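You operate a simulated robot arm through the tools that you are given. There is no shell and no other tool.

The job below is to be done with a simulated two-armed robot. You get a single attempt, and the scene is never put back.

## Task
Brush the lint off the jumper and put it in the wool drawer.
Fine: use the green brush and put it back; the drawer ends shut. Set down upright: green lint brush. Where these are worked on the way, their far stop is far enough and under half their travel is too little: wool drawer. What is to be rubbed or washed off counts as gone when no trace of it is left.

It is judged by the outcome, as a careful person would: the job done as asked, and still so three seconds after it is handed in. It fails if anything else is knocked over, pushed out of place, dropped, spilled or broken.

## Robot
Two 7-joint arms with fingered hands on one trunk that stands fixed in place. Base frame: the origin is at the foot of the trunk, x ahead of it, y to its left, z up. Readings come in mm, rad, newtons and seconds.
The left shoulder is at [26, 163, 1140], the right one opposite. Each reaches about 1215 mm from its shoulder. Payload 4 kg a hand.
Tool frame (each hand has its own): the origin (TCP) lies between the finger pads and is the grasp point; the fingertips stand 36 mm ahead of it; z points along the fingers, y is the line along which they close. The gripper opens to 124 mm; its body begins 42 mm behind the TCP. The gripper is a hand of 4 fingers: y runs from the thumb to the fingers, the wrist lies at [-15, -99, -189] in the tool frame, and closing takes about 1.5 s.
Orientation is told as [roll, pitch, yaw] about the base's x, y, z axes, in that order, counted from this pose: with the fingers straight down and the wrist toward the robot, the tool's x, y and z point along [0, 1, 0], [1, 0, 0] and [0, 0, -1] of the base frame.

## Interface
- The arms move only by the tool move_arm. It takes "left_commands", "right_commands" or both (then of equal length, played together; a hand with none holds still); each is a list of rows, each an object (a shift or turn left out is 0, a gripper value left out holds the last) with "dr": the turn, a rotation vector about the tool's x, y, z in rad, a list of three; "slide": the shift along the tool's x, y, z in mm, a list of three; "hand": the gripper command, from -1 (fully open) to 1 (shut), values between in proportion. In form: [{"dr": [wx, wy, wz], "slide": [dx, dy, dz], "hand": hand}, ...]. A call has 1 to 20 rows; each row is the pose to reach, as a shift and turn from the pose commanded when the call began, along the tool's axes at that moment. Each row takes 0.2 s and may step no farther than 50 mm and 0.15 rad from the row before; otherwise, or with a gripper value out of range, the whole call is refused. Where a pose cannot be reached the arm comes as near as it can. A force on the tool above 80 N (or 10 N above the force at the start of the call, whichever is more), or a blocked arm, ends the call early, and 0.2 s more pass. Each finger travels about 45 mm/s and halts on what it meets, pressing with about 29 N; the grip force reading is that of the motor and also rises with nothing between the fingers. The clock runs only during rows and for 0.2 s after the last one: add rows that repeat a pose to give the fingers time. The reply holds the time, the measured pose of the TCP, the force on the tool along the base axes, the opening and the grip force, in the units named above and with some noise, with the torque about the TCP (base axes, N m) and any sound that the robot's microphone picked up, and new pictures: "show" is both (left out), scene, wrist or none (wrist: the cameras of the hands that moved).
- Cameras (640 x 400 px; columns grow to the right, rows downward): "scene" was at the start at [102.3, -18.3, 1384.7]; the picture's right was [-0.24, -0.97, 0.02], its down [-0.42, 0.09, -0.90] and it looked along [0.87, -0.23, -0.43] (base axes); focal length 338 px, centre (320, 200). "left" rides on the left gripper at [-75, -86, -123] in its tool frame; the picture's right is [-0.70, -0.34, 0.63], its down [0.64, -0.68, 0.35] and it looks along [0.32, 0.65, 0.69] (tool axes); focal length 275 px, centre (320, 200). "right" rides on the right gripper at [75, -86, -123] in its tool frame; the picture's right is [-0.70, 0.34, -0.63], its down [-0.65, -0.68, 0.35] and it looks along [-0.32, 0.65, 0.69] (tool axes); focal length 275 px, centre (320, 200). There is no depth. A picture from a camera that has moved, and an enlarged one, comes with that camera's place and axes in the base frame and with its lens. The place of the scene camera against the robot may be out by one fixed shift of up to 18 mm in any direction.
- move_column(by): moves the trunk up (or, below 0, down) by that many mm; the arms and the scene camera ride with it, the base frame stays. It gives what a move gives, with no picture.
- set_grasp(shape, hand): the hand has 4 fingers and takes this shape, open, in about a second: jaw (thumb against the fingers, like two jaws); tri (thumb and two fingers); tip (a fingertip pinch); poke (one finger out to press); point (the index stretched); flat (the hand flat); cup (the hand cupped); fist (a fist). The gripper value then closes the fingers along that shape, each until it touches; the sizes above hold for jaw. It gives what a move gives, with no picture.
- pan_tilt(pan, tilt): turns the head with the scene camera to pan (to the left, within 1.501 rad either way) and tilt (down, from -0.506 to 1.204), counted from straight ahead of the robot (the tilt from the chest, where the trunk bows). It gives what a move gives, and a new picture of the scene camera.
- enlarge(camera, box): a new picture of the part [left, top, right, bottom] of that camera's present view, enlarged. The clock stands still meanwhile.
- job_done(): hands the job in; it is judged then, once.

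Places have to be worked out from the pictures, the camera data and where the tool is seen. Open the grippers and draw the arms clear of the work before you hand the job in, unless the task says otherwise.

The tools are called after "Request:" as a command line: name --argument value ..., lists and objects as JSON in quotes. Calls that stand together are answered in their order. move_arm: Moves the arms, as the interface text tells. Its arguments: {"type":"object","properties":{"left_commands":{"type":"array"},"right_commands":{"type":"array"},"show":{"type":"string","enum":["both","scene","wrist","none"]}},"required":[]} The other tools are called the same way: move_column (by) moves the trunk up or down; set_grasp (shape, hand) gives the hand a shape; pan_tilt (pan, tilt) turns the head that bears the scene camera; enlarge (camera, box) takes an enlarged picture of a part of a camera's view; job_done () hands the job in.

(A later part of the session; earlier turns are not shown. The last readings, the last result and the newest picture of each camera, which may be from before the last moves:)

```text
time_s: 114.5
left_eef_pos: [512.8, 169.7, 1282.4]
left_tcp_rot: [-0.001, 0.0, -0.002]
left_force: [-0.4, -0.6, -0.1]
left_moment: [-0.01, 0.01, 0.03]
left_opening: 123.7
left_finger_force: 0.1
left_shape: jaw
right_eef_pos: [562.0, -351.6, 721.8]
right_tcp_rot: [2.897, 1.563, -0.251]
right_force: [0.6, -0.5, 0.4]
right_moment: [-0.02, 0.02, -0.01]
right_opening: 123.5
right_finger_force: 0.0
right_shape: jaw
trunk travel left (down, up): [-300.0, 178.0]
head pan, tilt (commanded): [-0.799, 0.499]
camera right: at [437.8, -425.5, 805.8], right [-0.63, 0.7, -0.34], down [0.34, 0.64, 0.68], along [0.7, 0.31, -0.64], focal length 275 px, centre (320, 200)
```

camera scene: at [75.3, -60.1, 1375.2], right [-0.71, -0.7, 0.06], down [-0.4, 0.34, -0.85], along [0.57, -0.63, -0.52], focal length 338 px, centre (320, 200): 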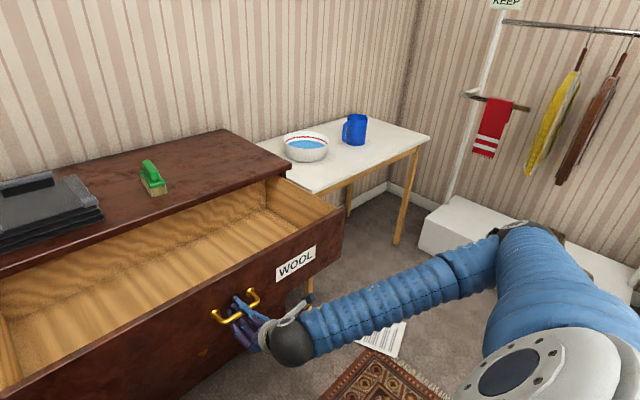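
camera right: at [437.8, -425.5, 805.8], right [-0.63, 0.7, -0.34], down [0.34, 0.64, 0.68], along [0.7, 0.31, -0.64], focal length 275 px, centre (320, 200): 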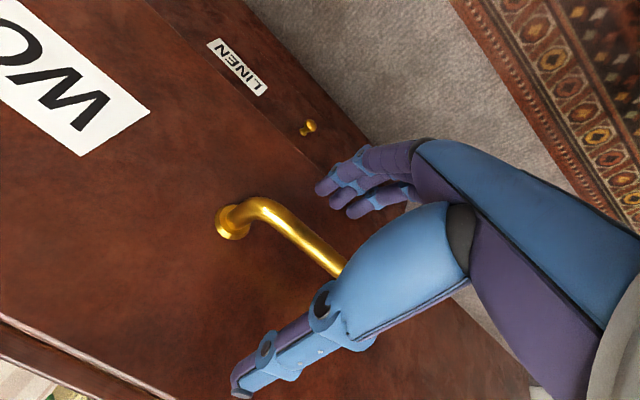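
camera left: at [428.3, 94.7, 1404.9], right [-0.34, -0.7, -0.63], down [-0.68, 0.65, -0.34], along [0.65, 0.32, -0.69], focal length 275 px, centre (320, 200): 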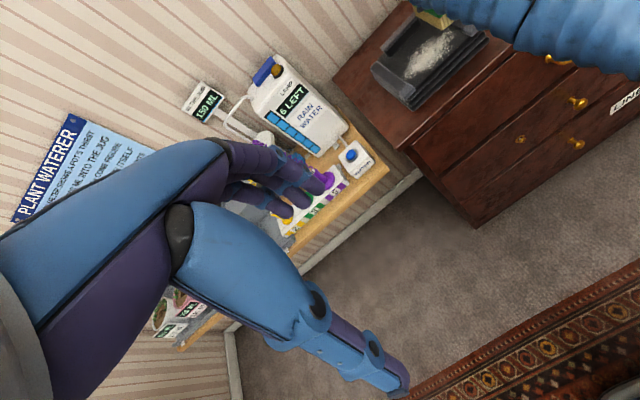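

The handle is free. I back the hand away from it and raise it, then look at the open drawer.

Request:
move_arm --right_commands '[{"slide": [0, 0, -20]}, {"slide": [0, 0, -45]}, {"slide": [0, -30, -55]}, {"slide": [0, -70, -55]}, {"slide": [0, -110, -55]}, {"slide": [0, -150, -50]}, {"slide": [0, -190, -40]}, {"slide": [0, -230, -30]}, {"slide": [0, -270, -20]}, {"slide": [0, -300, -20]}]' --show "none"

Request:
pan_tilt --pan -0.15 --tilt 0.6

```text
time_s: 116.7
left_eef_pos: [513.8, 170.1, 1282.4]
left_tcp_rot: [0.0, 0.0, -0.001]
left_force: [-0.3, 0.1, -0.3]
left_moment: [-0.02, 0.0, -0.01]
left_opening: 123.6
left_finger_force: 0.0
left_shape: jaw
right_eef_pos: [583.7, -364.7, 1021.3]
right_tcp_rot: [2.826, 1.563, -0.32]
right_force: [0.2, -0.5, -0.1]
right_moment: [0.0, -0.01, 0.0]
right_opening: 123.6
right_finger_force: 0.1
right_shape: jaw
right hand out of reach, approached as far as the arm can: row 5, 6, 7, 8, 9, 10
trunk travel left (down, up): [-300.0, 178.0]
head pan, tilt (commanded): [-0.799, 0.499]
```

```text
time_s: 117.8
left_eef_pos: [513.1, 171.1, 1283.3]
left_tcp_rot: [0.0, 0.0, -0.002]
left_force: [0.5, -0.2, 0.6]
left_moment: [0.01, 0.0, -0.01]
left_opening: 123.7
left_finger_force: 0.0
left_shape: jaw
right_eef_pos: [583.8, -366.5, 1021.9]
right_tcp_rot: [2.9, 1.563, -0.249]
right_force: [0.1, -0.4, 0.3]
right_moment: [0.0, 0.04, -0.02]
right_opening: 124.0
right_finger_force: 0.0
right_shape: jaw
trunk travel left (down, up): [-300.0, 178.0]
head pan, tilt (commanded): [-0.15, 0.6]
camera scene: at [97.8, -8.8, 1364.2], right [-0.15, -0.99, 0.01], down [-0.62, 0.09, -0.78], along [0.77, -0.12, -0.63], focal length 338 px, centre (320, 200)
```

scene: 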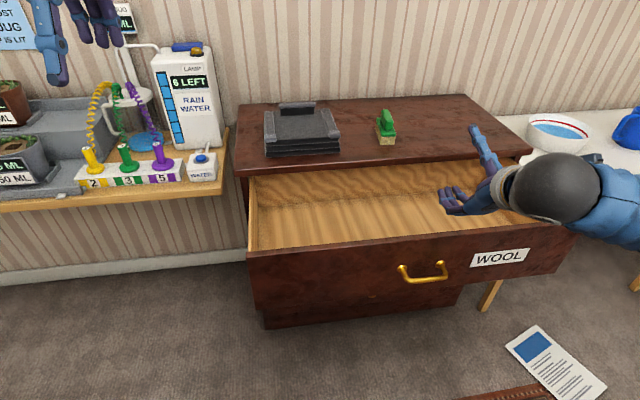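

The drawer is fully open. I zoom in to measure its inside and the free space.

Request:
enlarge --camera "scene" --box '[235, 90, 595, 315]'

```text
1.78 times, centred on (415, 202) of scene
camera zoom: at [97.8, -8.8, 1364.2], right [-0.15, -0.99, 0.01], down [-0.62, 0.09, -0.78], along [0.77, -0.12, -0.63], focal length 600 px, centre (151, 196)
```

zoom: 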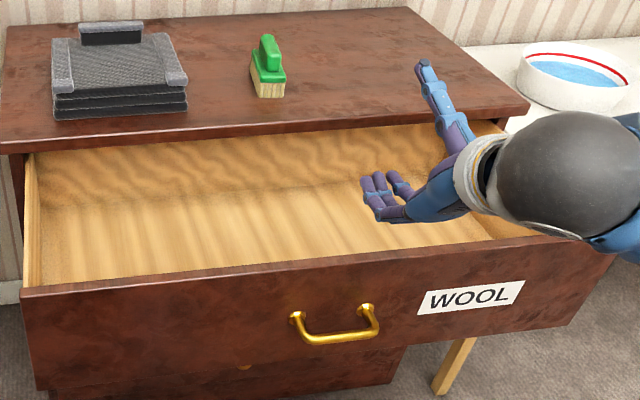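

The drawer's inside is wide (y from about 0 to -560) and about 250 mm of its length is accessible. For the jumper I consider the left arm, whose elbow should still be outward; I turn the head left to check its posture and surroundings.

Request:
pan_tilt --pan 0.75 --tilt 0.5

```text
time_s: 119.0
left_eef_pos: [512.8, 169.3, 1282.4]
left_tcp_rot: [0.0, 0.0, -0.002]
left_force: [-0.2, 0.4, -0.5]
left_moment: [0.0, 0.01, 0.01]
left_opening: 123.6
left_finger_force: 0.0
left_shape: jaw
right_eef_pos: [583.6, -365.0, 1021.0]
right_tcp_rot: [2.892, 1.562, -0.257]
right_force: [0.5, 0.2, 0.0]
right_moment: [-0.02, 0.03, 0.03]
right_opening: 124.0
right_finger_force: 0.0
right_shape: jaw
trunk travel left (down, up): [-300.0, 178.0]
head pan, tilt (commanded): [0.75, 0.499]
camera scene: at [77.8, 66.5, 1374.9], right [0.68, -0.73, -0.05], down [-0.42, -0.33, -0.85], along [0.6, 0.6, -0.53], focal length 338 px, centre (320, 200)
```

scene: 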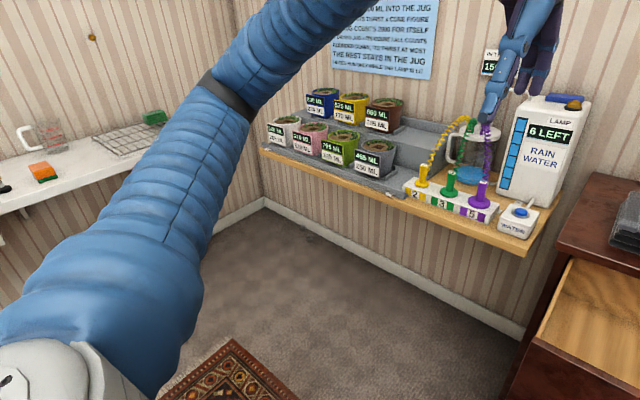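

The left arm's elbow is out to the left and up, which suits reaching into the drawer over its front. I park the right hand farther right and bring the left hand, slightly pitched forward, toward the collar.

Request:
move_arm --left_commands '[{"slide": [-20, 36, 12], "dr": [-0.04, 0, 0]}, {"slide": [-40, 72, 24], "dr": [-0.08, 0, 0]}, {"slide": [-60, 108, 36], "dr": [-0.12, 0, 0]}, {"slide": [-80, 144, 48], "dr": [-0.16, 0, 0]}, {"slide": [-100, 180, 60], "dr": [-0.2, 0, 0]}, {"slide": [-120, 216, 72], "dr": [-0.25, 0, 0]}, {"slide": [-140, 252, 84], "dr": [-0.3, 0, 0]}, {"slide": [-160, 288, 96], "dr": [-0.35, 0, 0]}, {"slide": [-180, 324, 108], "dr": [-0.4, 0, 0]}, {"slide": [-205, 360, 120], "dr": [-0.45, 0, 0]}, {"slide": [-230, 387, 130], "dr": [-0.45, 0, 0]}, {"slide": [-230, 387, 130], "dr": [-0.45, 0, 0]}]' --right_commands '[{"slide": [20, 0, 0]}, {"slide": [40, 0, 0]}, {"slide": [60, 0, 0]}, {"slide": [80, 0, 0]}, {"slide": [100, 0, 0]}, {"slide": [110, 0, 0]}, {"slide": [110, 0, 0]}, {"slide": [110, 0, 0]}, {"slide": [110, 0, 0]}, {"slide": [110, 0, 0]}, {"slide": [110, 0, 0]}, {"slide": [110, 0, 0]}]' --show "none"

Request:
pan_tilt --pan 0 --tilt 0.5

```text
time_s: 121.5
left_eef_pos: [898.4, -60.9, 1147.3]
left_tcp_rot: [0.001, -0.449, -0.002]
left_force: [0.0, 0.2, 0.0]
left_moment: [-0.05, -0.01, -0.01]
left_opening: 123.7
left_finger_force: 0.0
left_shape: jaw
right_eef_pos: [585.5, -475.1, 1021.5]
right_tcp_rot: [2.856, 1.563, -0.292]
right_force: [0.0, 0.1, -0.8]
right_moment: [0.01, -0.02, -0.03]
right_opening: 123.7
right_finger_force: 0.0
right_shape: jaw
trunk travel left (down, up): [-300.0, 178.0]
head pan, tilt (commanded): [0.75, 0.499]
```

```text
time_s: 122.7
left_eef_pos: [899.2, -60.9, 1147.2]
left_tcp_rot: [0.001, -0.451, -0.001]
left_force: [0.9, -0.7, 0.2]
left_moment: [0.04, 0.0, 0.02]
left_opening: 123.8
left_finger_force: 0.1
left_shape: jaw
right_eef_pos: [585.9, -475.7, 1020.7]
right_tcp_rot: [2.921, 1.561, -0.229]
right_force: [-0.6, -0.5, 0.7]
right_moment: [-0.03, 0.03, -0.01]
right_opening: 123.6
right_finger_force: 0.1
right_shape: jaw
trunk travel left (down, up): [-300.0, 178.0]
head pan, tilt (commanded): [0.0, 0.499]
camera scene: at [102.3, 4.3, 1373.0], right [0.0, -1.0, 0.0], down [-0.55, 0.0, -0.84], along [0.84, 0.0, -0.55], focal length 338 px, centre (320, 200)
```

scene: 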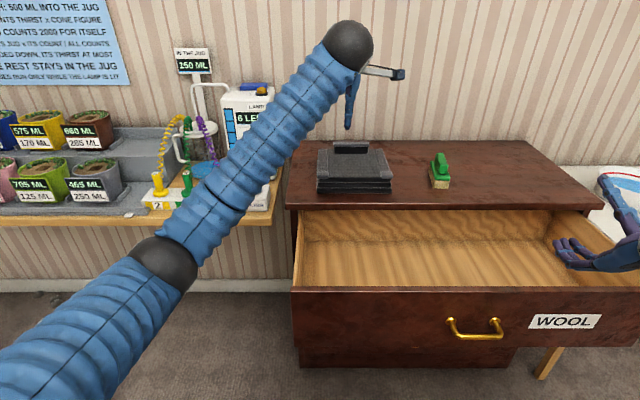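

Left hand is at (899, -61, 1147). I look through its wrist camera at the jumper's collar to fix it precisely.

Request:
enlarge --camera "left" --box '[0, 0, 640, 400]'

Request:
enlarge --camera "scene" --box '[300, 130, 420, 205]'

```text
1.00 times, centred on (320, 200) of left (not enlarged: the box is as wide or as high as the picture)
camera zoom: at [768.1, -136.2, 1221.7], right [-0.03, -0.7, -0.72], down [-0.46, 0.65, -0.61], along [0.89, 0.31, -0.34], focal length 275 px, centre (320, 200)
```

zoom: 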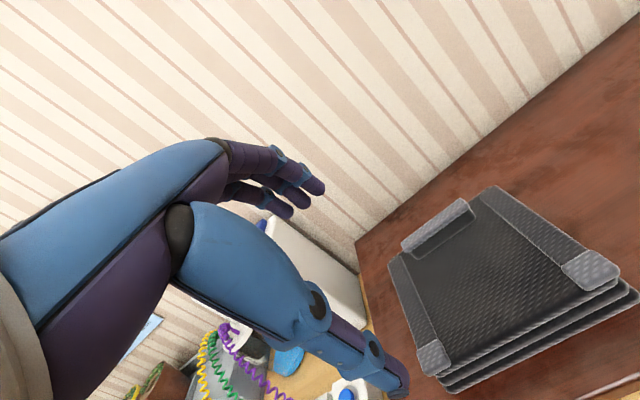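

```text
5.33 times, centred on (360, 168) of scene
camera zoom: at [102.3, 4.3, 1373.0], right [0.0, -1.0, 0.0], down [-0.55, 0.0, -0.84], along [0.84, 0.0, -0.55], focal length 1801 px, centre (107, 373)
```

zoom: 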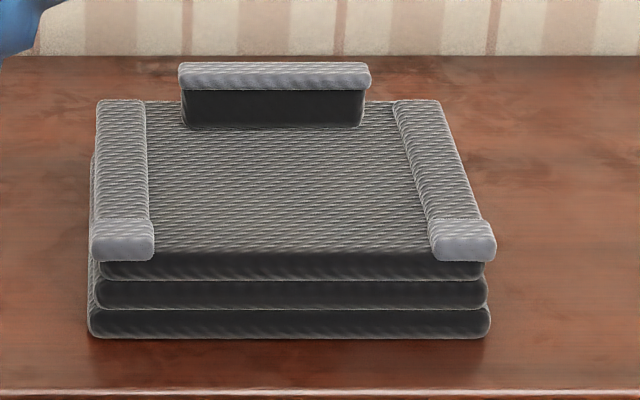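

I zoom on the jumper in this left wrist view.

Request:
enlarge --camera "left" --box '[380, 175, 540, 285]'

```text
3.64 times, centred on (460, 230) of left
camera zoom: at [768.1, -136.2, 1221.7], right [-0.03, -0.7, -0.72], down [-0.46, 0.65, -0.61], along [0.89, 0.31, -0.34], focal length 1001 px, centre (-189, 91)
```

zoom: 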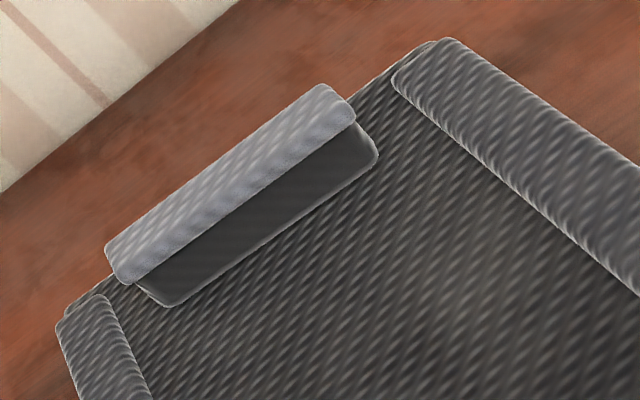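

The collar stands at x ≈ 1102–1127, y -45…-150, z 908–942. I bring the left hand above it with a smaller pitch (-0.25) and a 60 mm opening, staying within safe reach.

Request:
move_arm --left_commands '[{"slide": [-6, 19, 34], "dr": [0.035, 0, 0], "hand": -0.3}, {"slide": [-11, 38, 69], "dr": [0.07, 0, 0], "hand": 0.03}, {"slide": [-17, 56, 103], "dr": [0.1, 0, 0], "hand": 0.03}, {"slide": [-22, 75, 137], "dr": [0.135, 0, 0], "hand": 0.03}, {"slide": [-28, 94, 172], "dr": [0.17, 0, 0], "hand": 0.03}, {"slide": [-33, 112, 206], "dr": [0.2, 0, 0], "hand": 0.03}, {"slide": [-33, 112, 206], "dr": [0.2, 0, 0], "hand": 0.03}]'

```text
time_s: 124.2
left_eef_pos: [1093.0, -94.0, 1018.0]
left_tcp_rot: [0.0, -0.25, -0.001]
left_force: [0.4, 0.0, 0.9]
left_moment: [0.01, 0.04, 0.01]
left_opening: 60.3
left_finger_force: 0.0
left_shape: jaw
right_eef_pos: [585.7, -474.7, 1020.8]
right_tcp_rot: [2.887, 1.563, -0.262]
right_force: [0.0, -0.6, 0.1]
right_moment: [0.01, 0.01, 0.01]
right_opening: 123.9
right_finger_force: 0.0
right_shape: jaw
trunk travel left (down, up): [-300.0, 178.0]
head pan, tilt (commanded): [0.0, 0.499]
camera scene: at [102.1, 4.6, 1373.0], right [0.0, -1.0, 0.0], down [-0.55, 0.0, -0.84], along [0.84, 0.0, -0.55], focal length 338 px, centre (320, 200)
camera left: at [979.2, -169.0, 1115.5], right [-0.17, -0.7, -0.7], down [-0.57, 0.65, -0.5], along [0.8, 0.31, -0.51], focal length 275 px, centre (320, 200)
```

scene: 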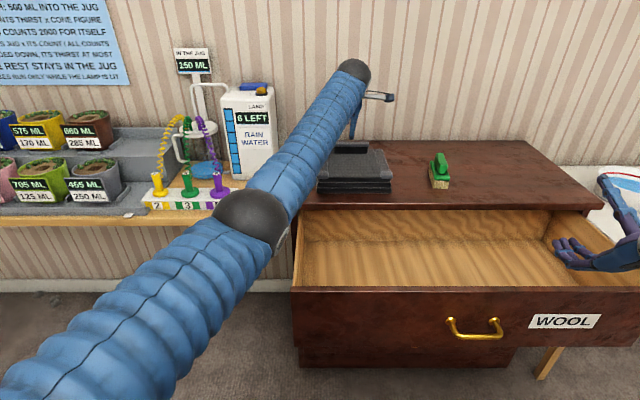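
left: 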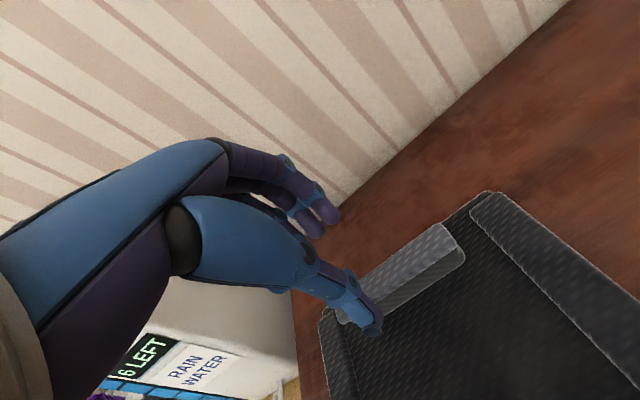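

The hand is in line with the collar. I descend along the fingers so that thumb and fingers straddle the collar just above the knit.

Request:
move_arm --left_commands '[{"slide": [0, -1, 20]}, {"slide": [0, -2, 38]}, {"slide": [0, -2.5, 50]}, {"slide": [0, -2.5, 58]}, {"slide": [0, -2.5, 61]}, {"slide": [0, -2.5, 61]}]'

Request:
enlarge --camera "left" --box '[240, 180, 480, 360]'

Request:
enlarge --camera "scene" --box '[310, 100, 422, 200]'

```text
time_s: 125.7
left_eef_pos: [1103.9, -94.6, 956.0]
left_tcp_rot: [0.001, -0.249, -0.001]
left_force: [0.4, -0.5, -0.5]
left_moment: [0.01, -0.01, 0.02]
left_opening: 60.3
left_finger_force: 0.1
left_shape: jaw
right_eef_pos: [586.7, -475.5, 1021.3]
right_tcp_rot: [2.917, 1.563, -0.231]
right_force: [-0.5, 0.4, -0.5]
right_moment: [-0.01, -0.02, 0.02]
right_opening: 123.6
right_finger_force: 0.1
right_shape: jaw
trunk travel left (down, up): [-300.0, 178.0]
head pan, tilt (commanded): [0.0, 0.499]
camera scene: at [102.2, 4.2, 1373.0], right [0.0, -1.0, 0.0], down [-0.55, 0.0, -0.84], along [0.84, 0.0, -0.55], focal length 338 px, centre (320, 200)
camera left: at [989.5, -168.9, 1054.7], right [-0.17, -0.7, -0.7], down [-0.57, 0.65, -0.5], along [0.8, 0.31, -0.51], focal length 275 px, centre (320, 200)
```

scene: 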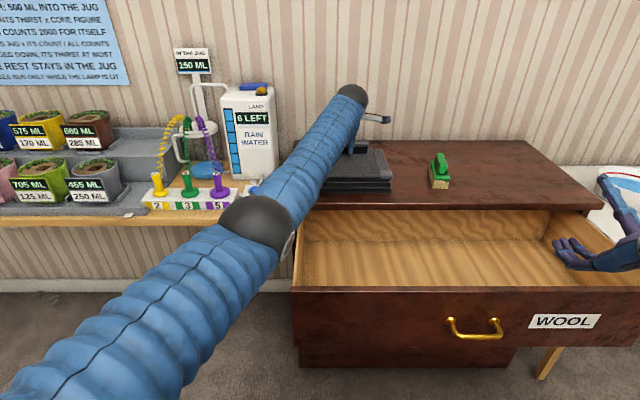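
left: 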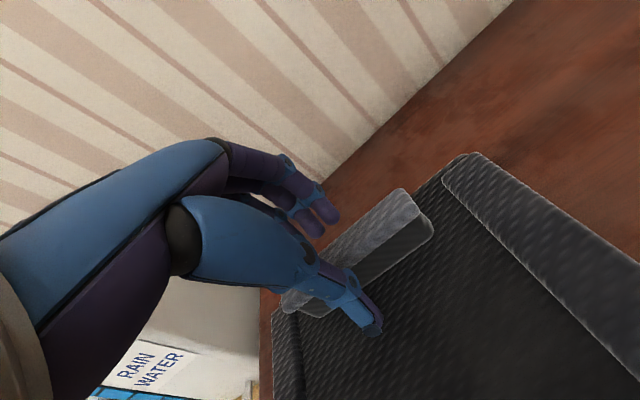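

```text
2.22 times, centred on (360, 270) of left
camera zoom: at [989.5, -168.9, 1054.7], right [-0.17, -0.7, -0.7], down [-0.57, 0.65, -0.5], along [0.8, 0.31, -0.51], focal length 612 px, centre (231, 44)
```

zoom: 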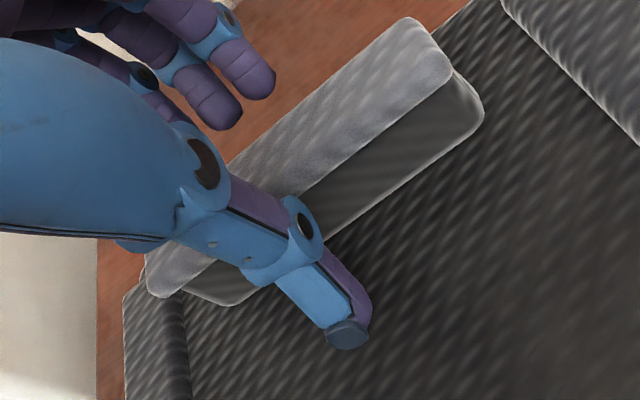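

```text
4.00 times, centred on (366, 150) of scene
camera zoom: at [102.2, 4.2, 1373.0], right [0.0, -1.0, 0.0], down [-0.55, 0.0, -0.84], along [0.84, 0.0, -0.55], focal length 1351 px, centre (136, 400)
```

zoom: 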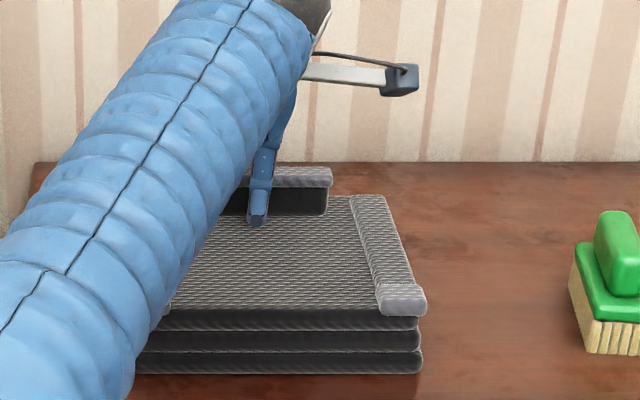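

Thumb in front, fingers behind the collar, no contact yet. I close the grip on the collar.

Request:
move_arm --left_commands '[{"hand": 0.2}, {"hand": 0.4}, {"hand": 0.6}, {"hand": 0.8}, {"hand": 1}, {"hand": 1}, {"hand": 1}, {"hand": 1}]' --show "wrist"

Request:
enlarge --camera "left" --box '[240, 180, 480, 360]'

```text
time_s: 127.5
left_eef_pos: [1103.9, -93.5, 957.1]
left_tcp_rot: [0.0, -0.249, -0.001]
left_force: [-0.4, -0.3, -0.5]
left_moment: [-0.01, -0.16, -0.12]
left_opening: 19.5
left_finger_force: 29.1
left_shape: jaw
right_eef_pos: [586.6, -477.1, 1020.9]
right_tcp_rot: [2.919, 1.562, -0.231]
right_force: [-0.3, 0.7, -0.1]
right_moment: [0.02, -0.01, 0.0]
right_opening: 123.9
right_finger_force: 0.0
right_shape: jaw
trunk travel left (down, up): [-300.0, 178.0]
head pan, tilt (commanded): [0.0, 0.499]
camera left: at [989.4, -169.0, 1054.6], right [-0.17, -0.7, -0.7], down [-0.57, 0.65, -0.5], along [0.8, 0.31, -0.51], focal length 275 px, centre (320, 200)
```

left: 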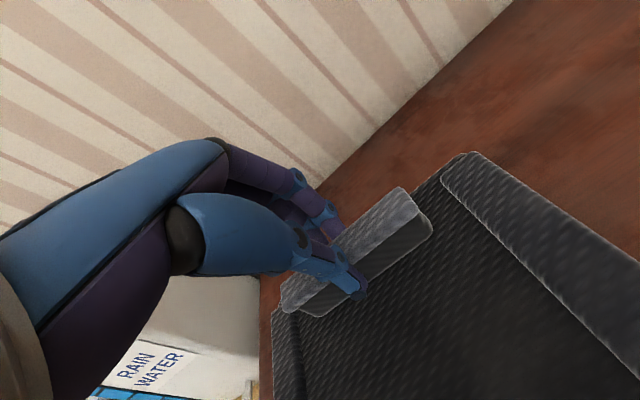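

```text
2.22 times, centred on (360, 270) of left
camera zoom: at [989.4, -169.0, 1054.6], right [-0.17, -0.7, -0.7], down [-0.57, 0.65, -0.5], along [0.8, 0.31, -0.51], focal length 612 px, centre (231, 44)
```

zoom: 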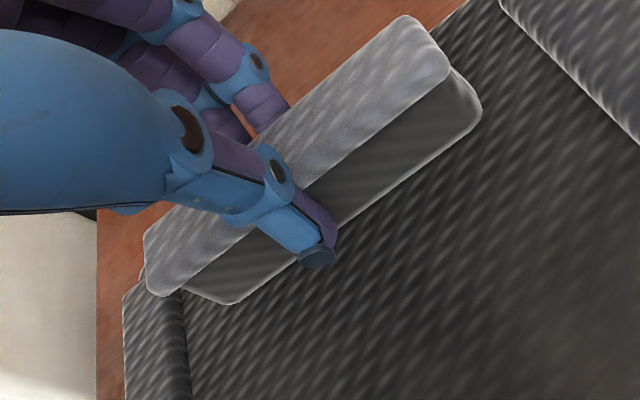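

Gripped at 19.5 mm with 29 N. I lift a small amount first and check how the jumper hangs.

Request:
move_arm --left_commands '[{"slide": [0, 1.2, -5]}, {"slide": [0, 2.5, -10]}, {"slide": [0, 5, -20]}, {"slide": [0, 7.4, -29]}, {"slide": [0, 7.4, -29]}]'

Request:
enlarge --camera "scene" --box '[290, 100, 430, 215]'

```text
time_s: 128.7
left_eef_pos: [1103.0, -93.0, 986.9]
left_tcp_rot: [0.001, -0.248, -0.003]
left_force: [0.5, -0.9, -5.0]
left_moment: [0.09, -0.24, -0.03]
left_opening: 19.3
left_finger_force: 28.8
left_shape: jaw
right_eef_pos: [585.8, -475.1, 1021.6]
right_tcp_rot: [2.899, 1.561, -0.249]
right_force: [0.1, 0.3, -0.4]
right_moment: [0.02, 0.0, -0.04]
right_opening: 123.8
right_finger_force: 0.0
right_shape: jaw
trunk travel left (down, up): [-300.0, 178.0]
head pan, tilt (commanded): [0.0, 0.499]
camera scene: at [102.9, 4.2, 1372.9], right [0.0, -1.0, 0.0], down [-0.55, 0.0, -0.84], along [0.84, 0.0, -0.55], focal length 338 px, centre (320, 200)
camera left: at [989.1, -169.3, 1084.2], right [-0.17, -0.7, -0.7], down [-0.57, 0.65, -0.5], along [0.8, 0.31, -0.51], focal length 275 px, centre (320, 200)
```

scene: 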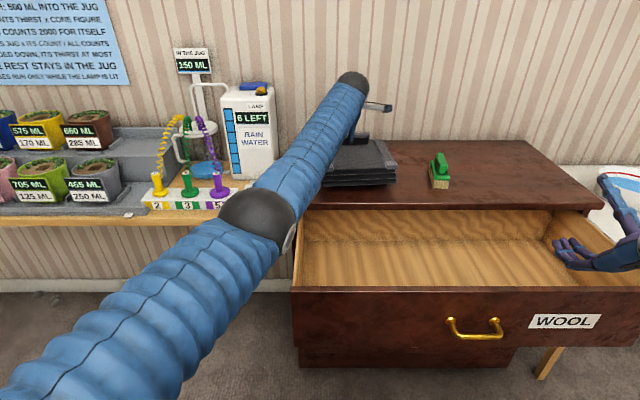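
left: 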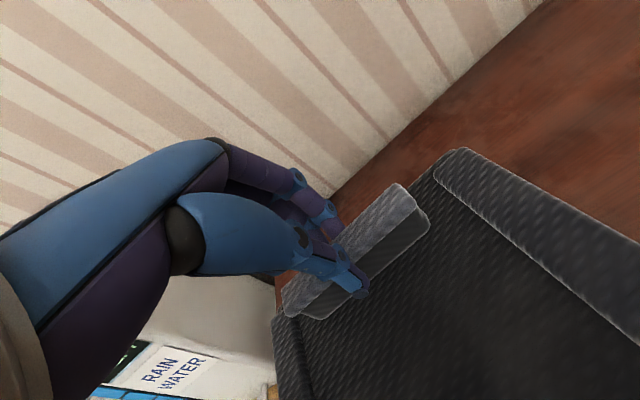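

```text
3.48 times, centred on (360, 158) of scene
camera zoom: at [102.9, 4.2, 1372.9], right [0.0, -1.0, 0.0], down [-0.55, 0.0, -0.84], along [0.84, 0.0, -0.55], focal length 1175 px, centre (181, 348)
```

zoom: 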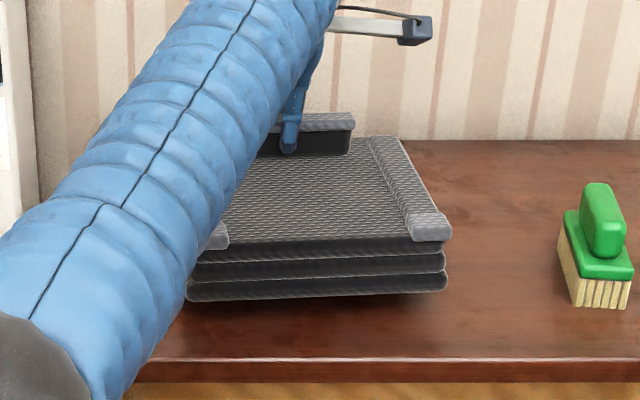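

The jumper hangs almost level (about 5 N). I raise the trunk by 150 mm to lift it clear and to give the forearm more height over the drawer front later.

Request:
move_column --by 150

```text
time_s: 130.4
left_eef_pos: [1102.1, -93.5, 1137.0]
left_tcp_rot: [0.0, -0.254, -0.002]
left_force: [0.9, -0.3, -4.5]
left_moment: [0.06, -0.25, 0.01]
left_opening: 19.6
left_finger_force: 28.5
left_shape: jaw
right_eef_pos: [586.9, -476.0, 1170.6]
right_tcp_rot: [2.952, 1.562, -0.196]
right_force: [0.9, 0.7, -0.3]
right_moment: [-0.01, -0.04, 0.04]
right_opening: 123.7
right_finger_force: 0.1
right_shape: jaw
trunk travel left (down, up): [-450.0, 28.0]
head pan, tilt (commanded): [0.0, 0.499]
```

Still firmly held. I carry it back over the open drawer at this height.

Request:
move_arm --left_commands '[{"slide": [-1, -10, -2.5]}, {"slide": [-4, -30, -7.6]}, {"slide": [-8, -60, -15.3]}, {"slide": [-12, -90, -23]}, {"slide": [-16, -120, -30.6]}, {"slide": [-20, -150, -38.3]}, {"slide": [-24, -180, -46]}, {"slide": [-28, -210, -53.6]}, {"slide": [-32, -240, -61.3]}, {"slide": [-35, -265, -67.7]}, {"slide": [-37, -278, -71]}, {"slide": [-37, -278, -71]}]'

```text
time_s: 133.2
left_eef_pos: [843.3, -64.7, 1143.1]
left_tcp_rot: [0.064, -0.285, 0.05]
left_force: [0.4, 0.3, -5.1]
left_moment: [0.07, -0.17, 0.0]
left_opening: 19.1
left_finger_force: 28.5
left_shape: jaw
right_eef_pos: [586.3, -474.9, 1170.9]
right_tcp_rot: [2.884, 1.564, -0.263]
right_force: [0.6, 0.1, 0.9]
right_moment: [0.0, -0.02, 0.01]
right_opening: 124.0
right_finger_force: 0.0
right_shape: jaw
trunk travel left (down, up): [-450.0, 28.0]
head pan, tilt (commanded): [0.0, 0.499]
stopped in row 12 (left hand): the arm was blocked; the commanded pose is now the measured one
camera scene: at [69.5, 4.3, 1533.6], right [0.0, -1.0, 0.0], down [-0.48, 0.0, -0.88], along [0.88, 0.0, -0.48], focal length 338 px, centre (320, 200)
camera left: at [731.7, -153.0, 1231.9], right [-0.1, -0.66, -0.74], down [-0.6, 0.64, -0.48], along [0.79, 0.4, -0.46], focal length 275 px, centre (320, 200)
```

scene: 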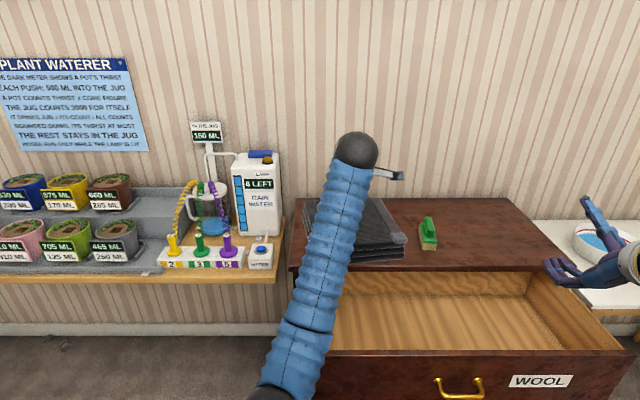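
left: 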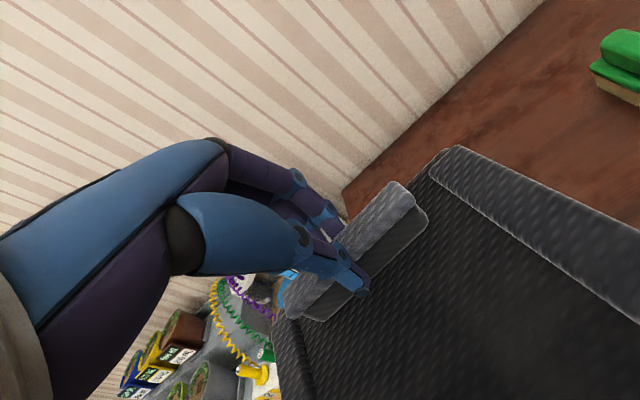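

The left upper arm has come against the robot's chest here, so this arm cannot reach down into the drawer. I'll instead set the jumper back on the chest top, nearer the front and farther right, and place it in the drawer with the right arm. First I move the jumper forward again, correcting its tilt.

Request:
move_arm --left_commands '[{"slide": [-8, 15, 4], "dr": [0.01, -0.02, 0.01]}, {"slide": [-24, 40, 10], "dr": [0.02, -0.04, 0.02]}, {"slide": [-42, 70, 18], "dr": [0.035, -0.074, 0.032]}, {"slide": [-62, 102, 26], "dr": [0.035, -0.074, 0.032]}, {"slide": [-82, 134, 34], "dr": [0.035, -0.074, 0.032]}, {"slide": [-102, 164, 42], "dr": [0.035, -0.074, 0.032]}, {"slide": [-120, 188, 48], "dr": [0.035, -0.074, 0.032]}, {"slide": [-120, 188, 48], "dr": [0.035, -0.074, 0.032]}]'

```text
time_s: 135.0
left_eef_pos: [1044.3, -173.9, 1142.6]
left_tcp_rot: [-0.007, -0.248, 0.016]
left_force: [0.1, -0.9, -5.2]
left_moment: [0.04, -0.22, 0.02]
left_opening: 19.1
left_finger_force: 29.3
left_shape: jaw
right_eef_pos: [587.9, -473.6, 1170.2]
right_tcp_rot: [2.862, 1.562, -0.286]
right_force: [-0.3, 0.0, 0.3]
right_moment: [0.02, -0.01, 0.01]
right_opening: 123.8
right_finger_force: 0.2
right_shape: jaw
trunk travel left (down, up): [-450.0, 28.0]
head pan, tilt (commanded): [0.0, 0.499]
camera scene: at [69.7, 4.6, 1533.5], right [0.0, -1.0, 0.0], down [-0.48, 0.0, -0.88], along [0.88, 0.0, -0.48], focal length 338 px, centre (320, 200)
camera left: at [930.6, -249.7, 1241.3], right [-0.16, -0.7, -0.69], down [-0.59, 0.63, -0.51], along [0.79, 0.33, -0.51], focal length 275 px, centre (320, 200)
```

scene: 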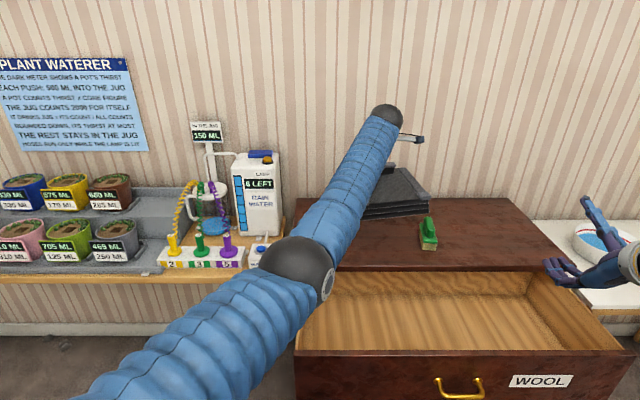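
left: 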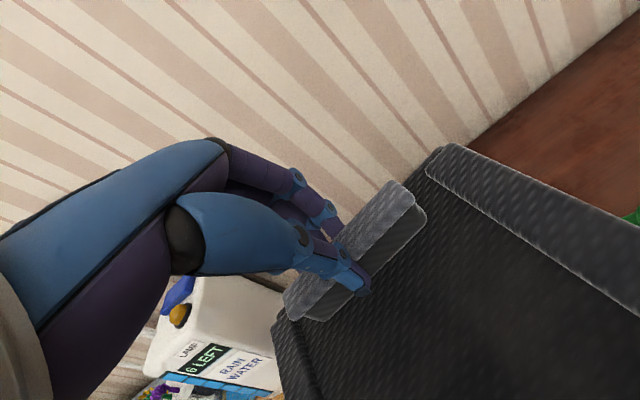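

The jumper is free again, level, at (1044, -174). I lower the trunk back by 150 mm.

Request:
move_column --by -150

Request:
enlarge --camera "scene" --box '[290, 100, 470, 230]'

```text
time_s: 136.8
left_eef_pos: [1044.8, -174.7, 995.5]
left_tcp_rot: [-0.007, -0.25, 0.018]
left_force: [-0.2, -0.2, -4.1]
left_moment: [0.09, -0.2, -0.01]
left_opening: 19.3
left_finger_force: 28.9
left_shape: jaw
right_eef_pos: [586.5, -474.2, 1022.1]
right_tcp_rot: [2.883, 1.56, -0.266]
right_force: [0.6, -0.2, 0.6]
right_moment: [0.03, 0.02, 0.01]
right_opening: 123.9
right_finger_force: 0.0
right_shape: jaw
trunk travel left (down, up): [-300.0, 178.0]
head pan, tilt (commanded): [0.0, 0.499]
```

```text
3.08 times, centred on (380, 165) of scene
camera zoom: at [102.3, 4.6, 1373.2], right [0.0, -1.0, 0.0], down [-0.55, 0.0, -0.84], along [0.84, 0.0, -0.55], focal length 1039 px, centre (135, 308)
```

zoom: 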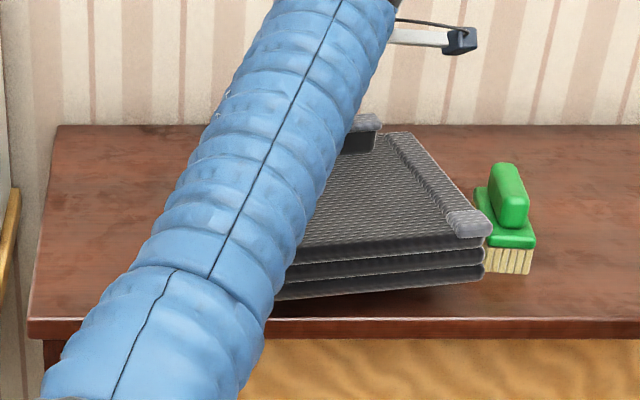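

The jumper hangs level about 35 mm above the chest top, well left of the brush. I lower it gently until the chest carries its weight.

Request:
move_arm --left_commands '[{"slide": [0, -2.5, 9.7]}, {"slide": [0, -5, 19.4]}, {"slide": [0, -7.4, 29]}, {"slide": [0, -8.7, 34]}, {"slide": [0, -9.4, 37]}, {"slide": [0, -9.4, 37]}]' --show "none"

```text
time_s: 138.2
left_eef_pos: [1044.9, -175.5, 955.5]
left_tcp_rot: [-0.004, -0.251, 0.016]
left_force: [1.8, 1.0, 2.6]
left_moment: [0.08, -0.23, -0.03]
left_opening: 18.1
left_finger_force: 29.0
left_shape: jaw
right_eef_pos: [587.5, -474.9, 1020.7]
right_tcp_rot: [2.917, 1.564, -0.233]
right_force: [0.7, -0.1, -0.3]
right_moment: [-0.02, 0.01, 0.03]
right_opening: 124.0
right_finger_force: 0.1
right_shape: jaw
trunk travel left (down, up): [-300.0, 178.0]
head pan, tilt (commanded): [0.0, 0.499]
```

The weight is on the chest top now. I open the left hand to 60 mm and withdraw upward along the fingers.

Request:
move_arm --left_commands '[{"slide": [0, 0, 0], "hand": 0.6}, {"slide": [0, 0, -1], "hand": 0.4}, {"slide": [0, 0, -2], "hand": 0.2}, {"slide": [0, 0, -3], "hand": 0.03}, {"slide": [0, 0, -4], "hand": 0.03}, {"slide": [0, 0, -15], "hand": 0.03}, {"slide": [0, 0, -35], "hand": 0.03}, {"slide": [0, 0, -60], "hand": 0.03}, {"slide": [0, 0, -90], "hand": 0.03}, {"slide": [0, 0, -90], "hand": 0.03}]'

Request:
enlarge --camera "scene" --box '[290, 100, 470, 230]'

```text
time_s: 140.3
left_eef_pos: [1021.8, -177.5, 1039.7]
left_tcp_rot: [-0.007, -0.247, 0.017]
left_force: [-0.8, 0.5, 1.3]
left_moment: [0.0, 0.02, -0.02]
left_opening: 60.0
left_finger_force: 0.2
left_shape: jaw
right_eef_pos: [588.2, -475.8, 1019.6]
right_tcp_rot: [2.911, 1.563, -0.24]
right_force: [0.1, -1.3, 0.5]
right_moment: [-0.02, -0.02, 0.03]
right_opening: 123.7
right_finger_force: 0.0
right_shape: jaw
trunk travel left (down, up): [-300.0, 178.0]
head pan, tilt (commanded): [0.0, 0.499]
camera scene: at [102.7, 4.1, 1372.9], right [0.0, -1.0, 0.0], down [-0.55, 0.0, -0.84], along [0.84, 0.0, -0.55], focal length 338 px, centre (320, 200)
camera left: at [909.2, -253.9, 1138.5], right [-0.16, -0.7, -0.69], down [-0.59, 0.63, -0.51], along [0.79, 0.33, -0.51], focal length 275 px, centre (320, 200)
```

scene: 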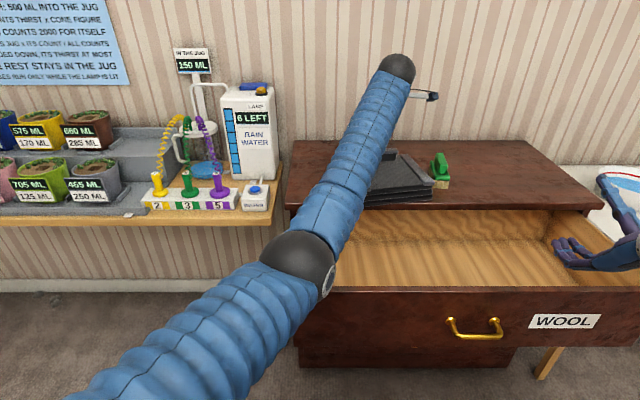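
left: 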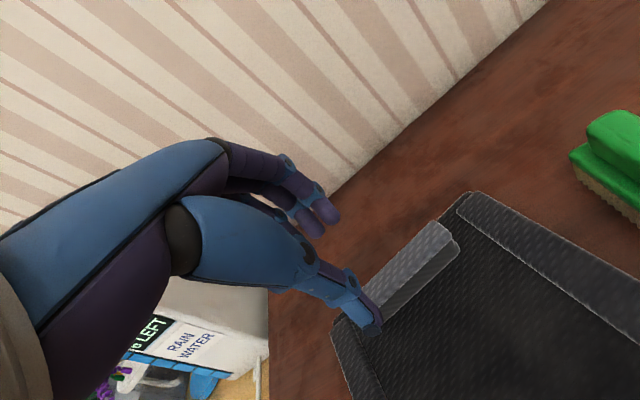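

```text
3.08 times, centred on (380, 165) of scene
camera zoom: at [102.7, 4.1, 1372.9], right [0.0, -1.0, 0.0], down [-0.55, 0.0, -0.84], along [0.84, 0.0, -0.55], focal length 1039 px, centre (135, 308)
```

zoom: 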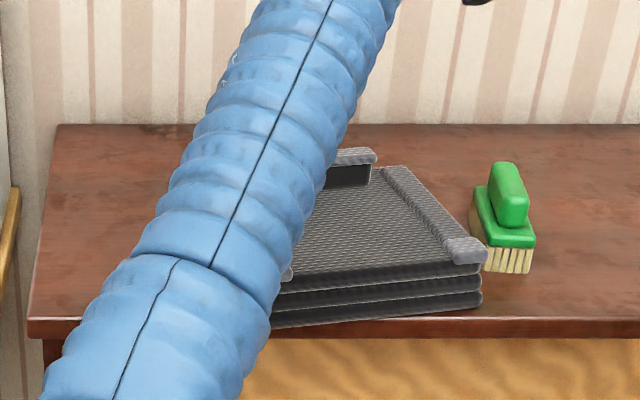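

Released. I withdraw the left arm back to its side, out of the way.

Request:
move_arm --left_commands '[{"slide": [10, -8, -35], "hand": -1}, {"slide": [35, -28, -70]}, {"slide": [62, -48, -95]}, {"slide": [90, -70, -118]}, {"slide": [117, -91, -137]}, {"slide": [142, -119, -157]}, {"slide": [167, -147, -177]}, {"slide": [192, -175, -197]}, {"slide": [217, -203, -217]}, {"slide": [242, -231, -237]}, {"slide": [267, -259, -257]}, {"slide": [292, -287, -277]}, {"slide": [318, -318, -300]}, {"slide": [347, -352, -327]}, {"slide": [347, -352, -327]}]'

Request:
enlarge --camera "scene" --box '[290, 100, 482, 220]'

```text
refused: row 14 steps farther than a row can; nothing moved
```

```text
3.33 times, centred on (386, 160) of scene
camera zoom: at [102.7, 4.1, 1372.9], right [0.0, -1.0, 0.0], down [-0.55, 0.0, -0.84], along [0.84, 0.0, -0.55], focal length 1126 px, centre (100, 333)
```

zoom: 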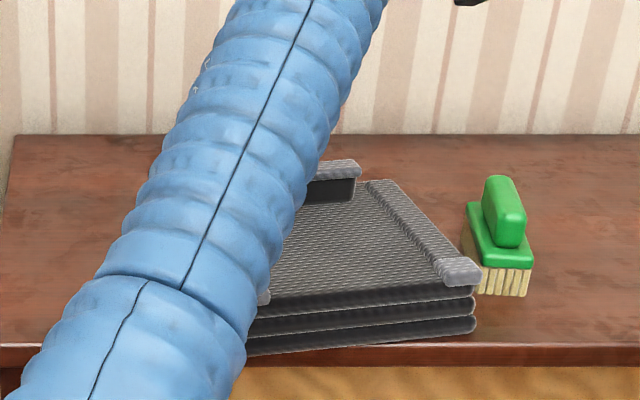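

The last step was slightly too long; I resend with shorter steps.

Request:
move_arm --left_commands '[{"slide": [10, -8, -35], "hand": -1}, {"slide": [35, -28, -70]}, {"slide": [62, -48, -95]}, {"slide": [90, -70, -118]}, {"slide": [117, -91, -137]}, {"slide": [142, -119, -157]}, {"slide": [167, -147, -177]}, {"slide": [192, -175, -197]}, {"slide": [217, -203, -217]}, {"slide": [242, -231, -237]}, {"slide": [267, -259, -257]}, {"slide": [292, -287, -277]}, {"slide": [318, -315, -297]}, {"slide": [340, -340, -317]}, {"slide": [340, -340, -317]}]'

Request:
enlarge --camera "scene" --box '[290, 120, 482, 220]'

```text
time_s: 143.6
left_eef_pos: [721.4, 160.5, 1202.5]
left_tcp_rot: [-0.004, -0.256, 0.018]
left_force: [-0.6, 0.7, -0.3]
left_moment: [0.01, -0.02, -0.01]
left_opening: 123.8
left_finger_force: 0.0
left_shape: jaw
left hand out of reach, approached as far as the arm can: row 11, 12, 13, 14, 15
right_eef_pos: [586.9, -475.5, 1019.3]
right_tcp_rot: [2.974, 1.562, -0.175]
right_force: [0.8, 0.3, -0.1]
right_moment: [-0.01, 0.0, 0.0]
right_opening: 123.6
right_finger_force: 0.0
right_shape: jaw
trunk travel left (down, up): [-300.0, 178.0]
head pan, tilt (commanded): [0.0, 0.499]
camera scene: at [102.2, 3.5, 1373.0], right [0.0, -1.0, 0.0], down [-0.55, 0.0, -0.84], along [0.84, 0.0, -0.55], focal length 338 px, centre (320, 200)
camera left: at [608.5, 84.4, 1300.0], right [-0.15, -0.7, -0.7], down [-0.58, 0.63, -0.51], along [0.8, 0.33, -0.51], focal length 275 px, centre (320, 200)
```

scene: 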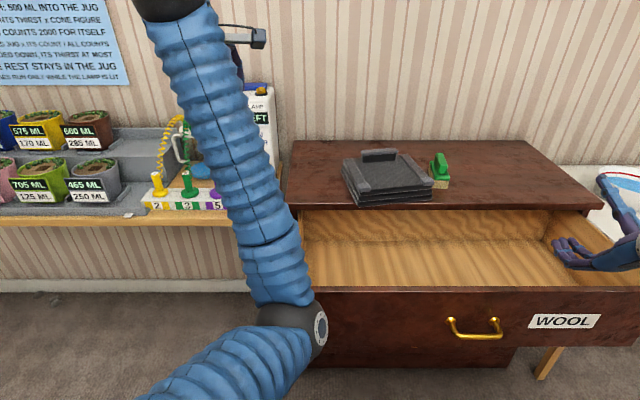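
left: 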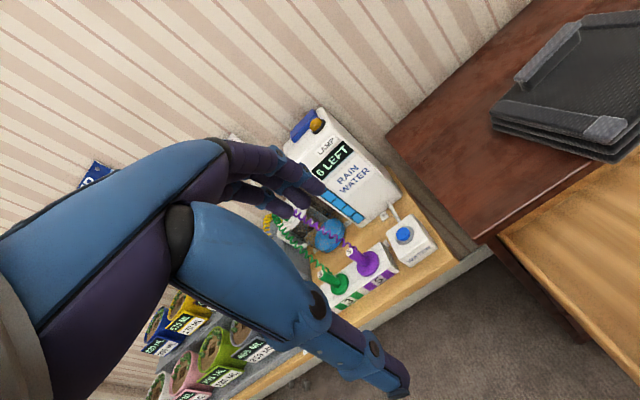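

```text
3.33 times, centred on (386, 170) of scene
camera zoom: at [102.2, 3.5, 1373.0], right [0.0, -1.0, 0.0], down [-0.55, 0.0, -0.84], along [0.84, 0.0, -0.55], focal length 1126 px, centre (100, 300)
```

zoom: 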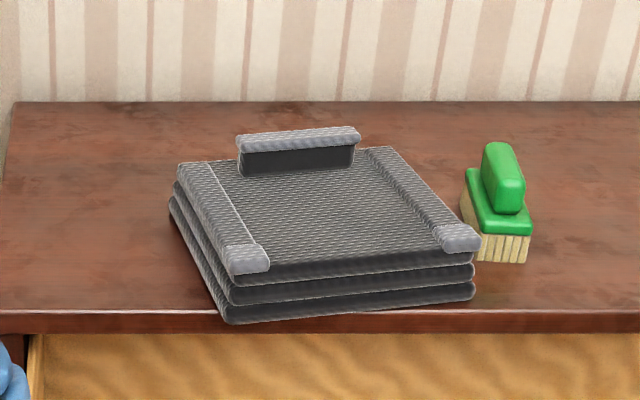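

The jumper now lies at the front of the chest top, turned about +0.17 rad, collar centre near (1059, -179); the brush is untouched. Now I bring the right hand forward and roll it back by 90° so its elbow stays out to the right.

Request:
move_arm --right_commands '[{"slide": [-7, -5, 19], "dr": [0, 0, 0.143]}, {"slide": [-14, -11, 39], "dr": [0, 0, 0.286]}, {"slide": [-20, -16, 58], "dr": [0, 0, 0.429]}, {"slide": [-27, -22, 77], "dr": [0, 0, 0.572]}, {"slide": [-34, -27, 97], "dr": [0, 0, 0.715]}, {"slide": [-41, -33, 116], "dr": [0, 0, 0.858]}, {"slide": [-48, -38, 136], "dr": [0, 0, 1.001]}, {"slide": [-54, -44, 155], "dr": [0, 0, 1.144]}, {"slide": [-61, -49, 174], "dr": [0, 0, 1.287]}, {"slide": [-68, -55, 194], "dr": [0, 0, 1.43]}, {"slide": [-75, -60, 213], "dr": [0, 0, 1.571]}, {"slide": [-75, -60, 213], "dr": [0, 0, 1.571]}]' --show "none"

Request:
pan_tilt --pan -0.5 --tilt 0.5

```text
time_s: 146.2
left_eef_pos: [721.9, 159.9, 1202.4]
left_tcp_rot: [-0.003, -0.256, 0.018]
left_force: [-0.6, 0.0, 0.1]
left_moment: [0.05, 0.02, 0.0]
left_opening: 123.8
left_finger_force: 0.0
left_shape: jaw
right_eef_pos: [799.8, -403.1, 1083.3]
right_tcp_rot: [-1.579, 0.001, 1.564]
right_force: [0.5, -0.5, -0.2]
right_moment: [0.01, 0.0, 0.0]
right_opening: 123.8
right_finger_force: 0.0
right_shape: jaw
right hand out of reach, approached as far as the arm can: row 10
trunk travel left (down, up): [-300.0, 178.0]
head pan, tilt (commanded): [0.0, 0.499]
```

```text
time_s: 147.1
left_eef_pos: [721.3, 160.8, 1202.8]
left_tcp_rot: [-0.003, -0.257, 0.02]
left_force: [-1.2, -0.2, 0.0]
left_moment: [0.02, 0.0, 0.03]
left_opening: 124.0
left_finger_force: 0.0
left_shape: jaw
right_eef_pos: [797.8, -403.7, 1082.9]
right_tcp_rot: [-1.58, 0.001, 1.564]
right_force: [0.3, 0.1, 0.2]
right_moment: [0.01, 0.01, 0.01]
right_opening: 123.9
right_finger_force: 0.0
right_shape: jaw
trunk travel left (down, up): [-300.0, 178.0]
head pan, tilt (commanded): [-0.499, 0.499]
camera scene: at [91.2, -39.3, 1373.9], right [-0.48, -0.88, 0.04], down [-0.49, 0.23, -0.84], along [0.73, -0.42, -0.54], focal length 338 px, centre (320, 200)
```

scene: 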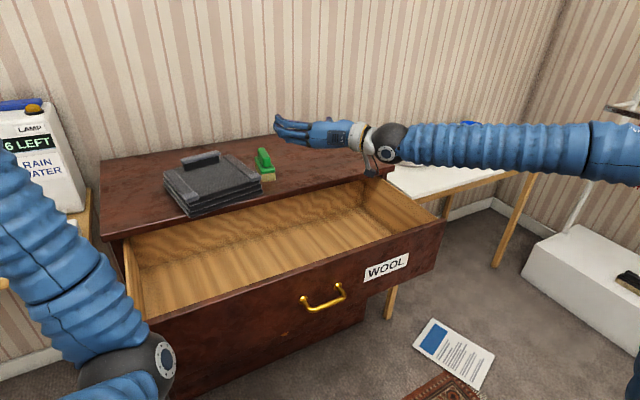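

The elbow is far out to the right. Now I pitch the hand down so the fingers point to the floor (yaw +90°), keeping position.

Request:
move_arm --right_commands '[{"dr": [0, 0.143, 0]}, {"dr": [0, 0.286, 0]}, {"dr": [0, 0.429, 0]}, {"dr": [0, 0.572, 0]}, {"dr": [0, 0.715, 0]}, {"dr": [0, 0.858, 0]}, {"dr": [0, 1.001, 0]}, {"dr": [0, 1.144, 0]}, {"dr": [0, 1.287, 0]}, {"dr": [0, 1.43, 0]}, {"dr": [0, 1.571, 0]}, {"dr": [0, 1.571, 0]}]' --show "scene"

```text
time_s: 149.7
left_eef_pos: [720.7, 162.4, 1203.4]
left_tcp_rot: [-0.004, -0.257, 0.02]
left_force: [0.5, -0.3, 0.3]
left_moment: [0.0, 0.03, -0.01]
left_opening: 123.9
left_finger_force: 0.1
left_shape: jaw
right_eef_pos: [797.9, -400.9, 1081.6]
right_tcp_rot: [-0.007, 0.001, 1.566]
right_force: [0.5, -0.5, 0.4]
right_moment: [0.01, -0.01, 0.02]
right_opening: 124.1
right_finger_force: 0.1
right_shape: jaw
trunk travel left (down, up): [-300.0, 178.0]
head pan, tilt (commanded): [-0.499, 0.499]
camera scene: at [90.4, -39.1, 1374.0], right [-0.48, -0.88, 0.04], down [-0.49, 0.23, -0.84], along [0.73, -0.42, -0.54], focal length 338 px, centre (320, 200)
```

scene: 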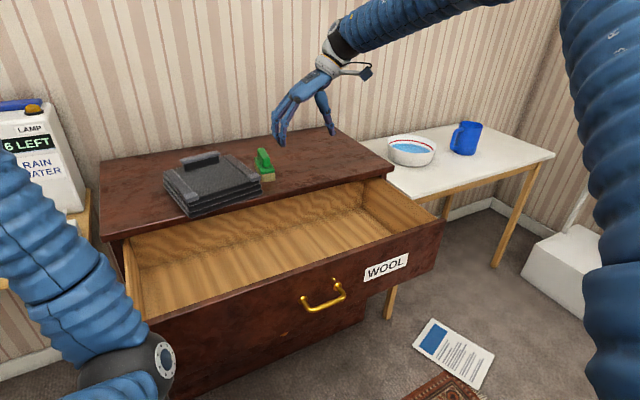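

Fingers point down with the elbow high and outward. Now I yaw the hand from +90° to about +0.17 rad to match the jumper's collar, watching the elbow.

Request:
move_arm --right_commands '[{"dr": [0, 0, 0.14]}, {"dr": [0, 0, 0.28]}, {"dr": [0, 0, 0.42]}, {"dr": [0, 0, 0.56]}, {"dr": [0, 0, 0.7]}, {"dr": [0, 0, 0.84]}, {"dr": [0, 0, 0.98]}, {"dr": [0, 0, 1.12]}, {"dr": [0, 0, 1.26]}, {"dr": [0, 0, 1.39]}, {"dr": [0, 0, 1.39]}]' --show "scene"

```text
time_s: 152.1
left_eef_pos: [721.6, 162.6, 1202.5]
left_tcp_rot: [-0.006, -0.255, 0.019]
left_force: [0.4, -0.3, -0.8]
left_moment: [0.0, -0.01, -0.01]
left_opening: 124.2
left_finger_force: 0.0
left_shape: jaw
right_eef_pos: [802.4, -441.3, 1083.0]
right_tcp_rot: [0.024, -0.013, 0.205]
right_force: [-0.1, 0.2, -0.1]
right_moment: [0.0, 0.03, -0.02]
right_opening: 123.9
right_finger_force: 0.0
right_shape: jaw
right hand out of reach, approached as far as the arm can: row 10, 11
trunk travel left (down, up): [-300.0, 178.0]
head pan, tilt (commanded): [-0.499, 0.499]
camera scene: at [91.4, -38.3, 1373.9], right [-0.48, -0.88, 0.04], down [-0.49, 0.23, -0.84], along [0.73, -0.42, -0.54], focal length 338 px, centre (320, 200)
```

scene: 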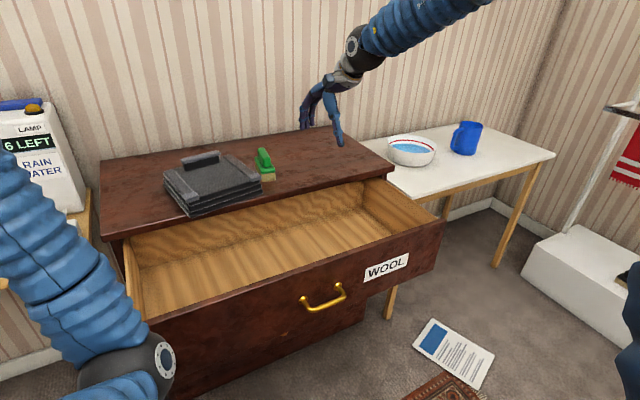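

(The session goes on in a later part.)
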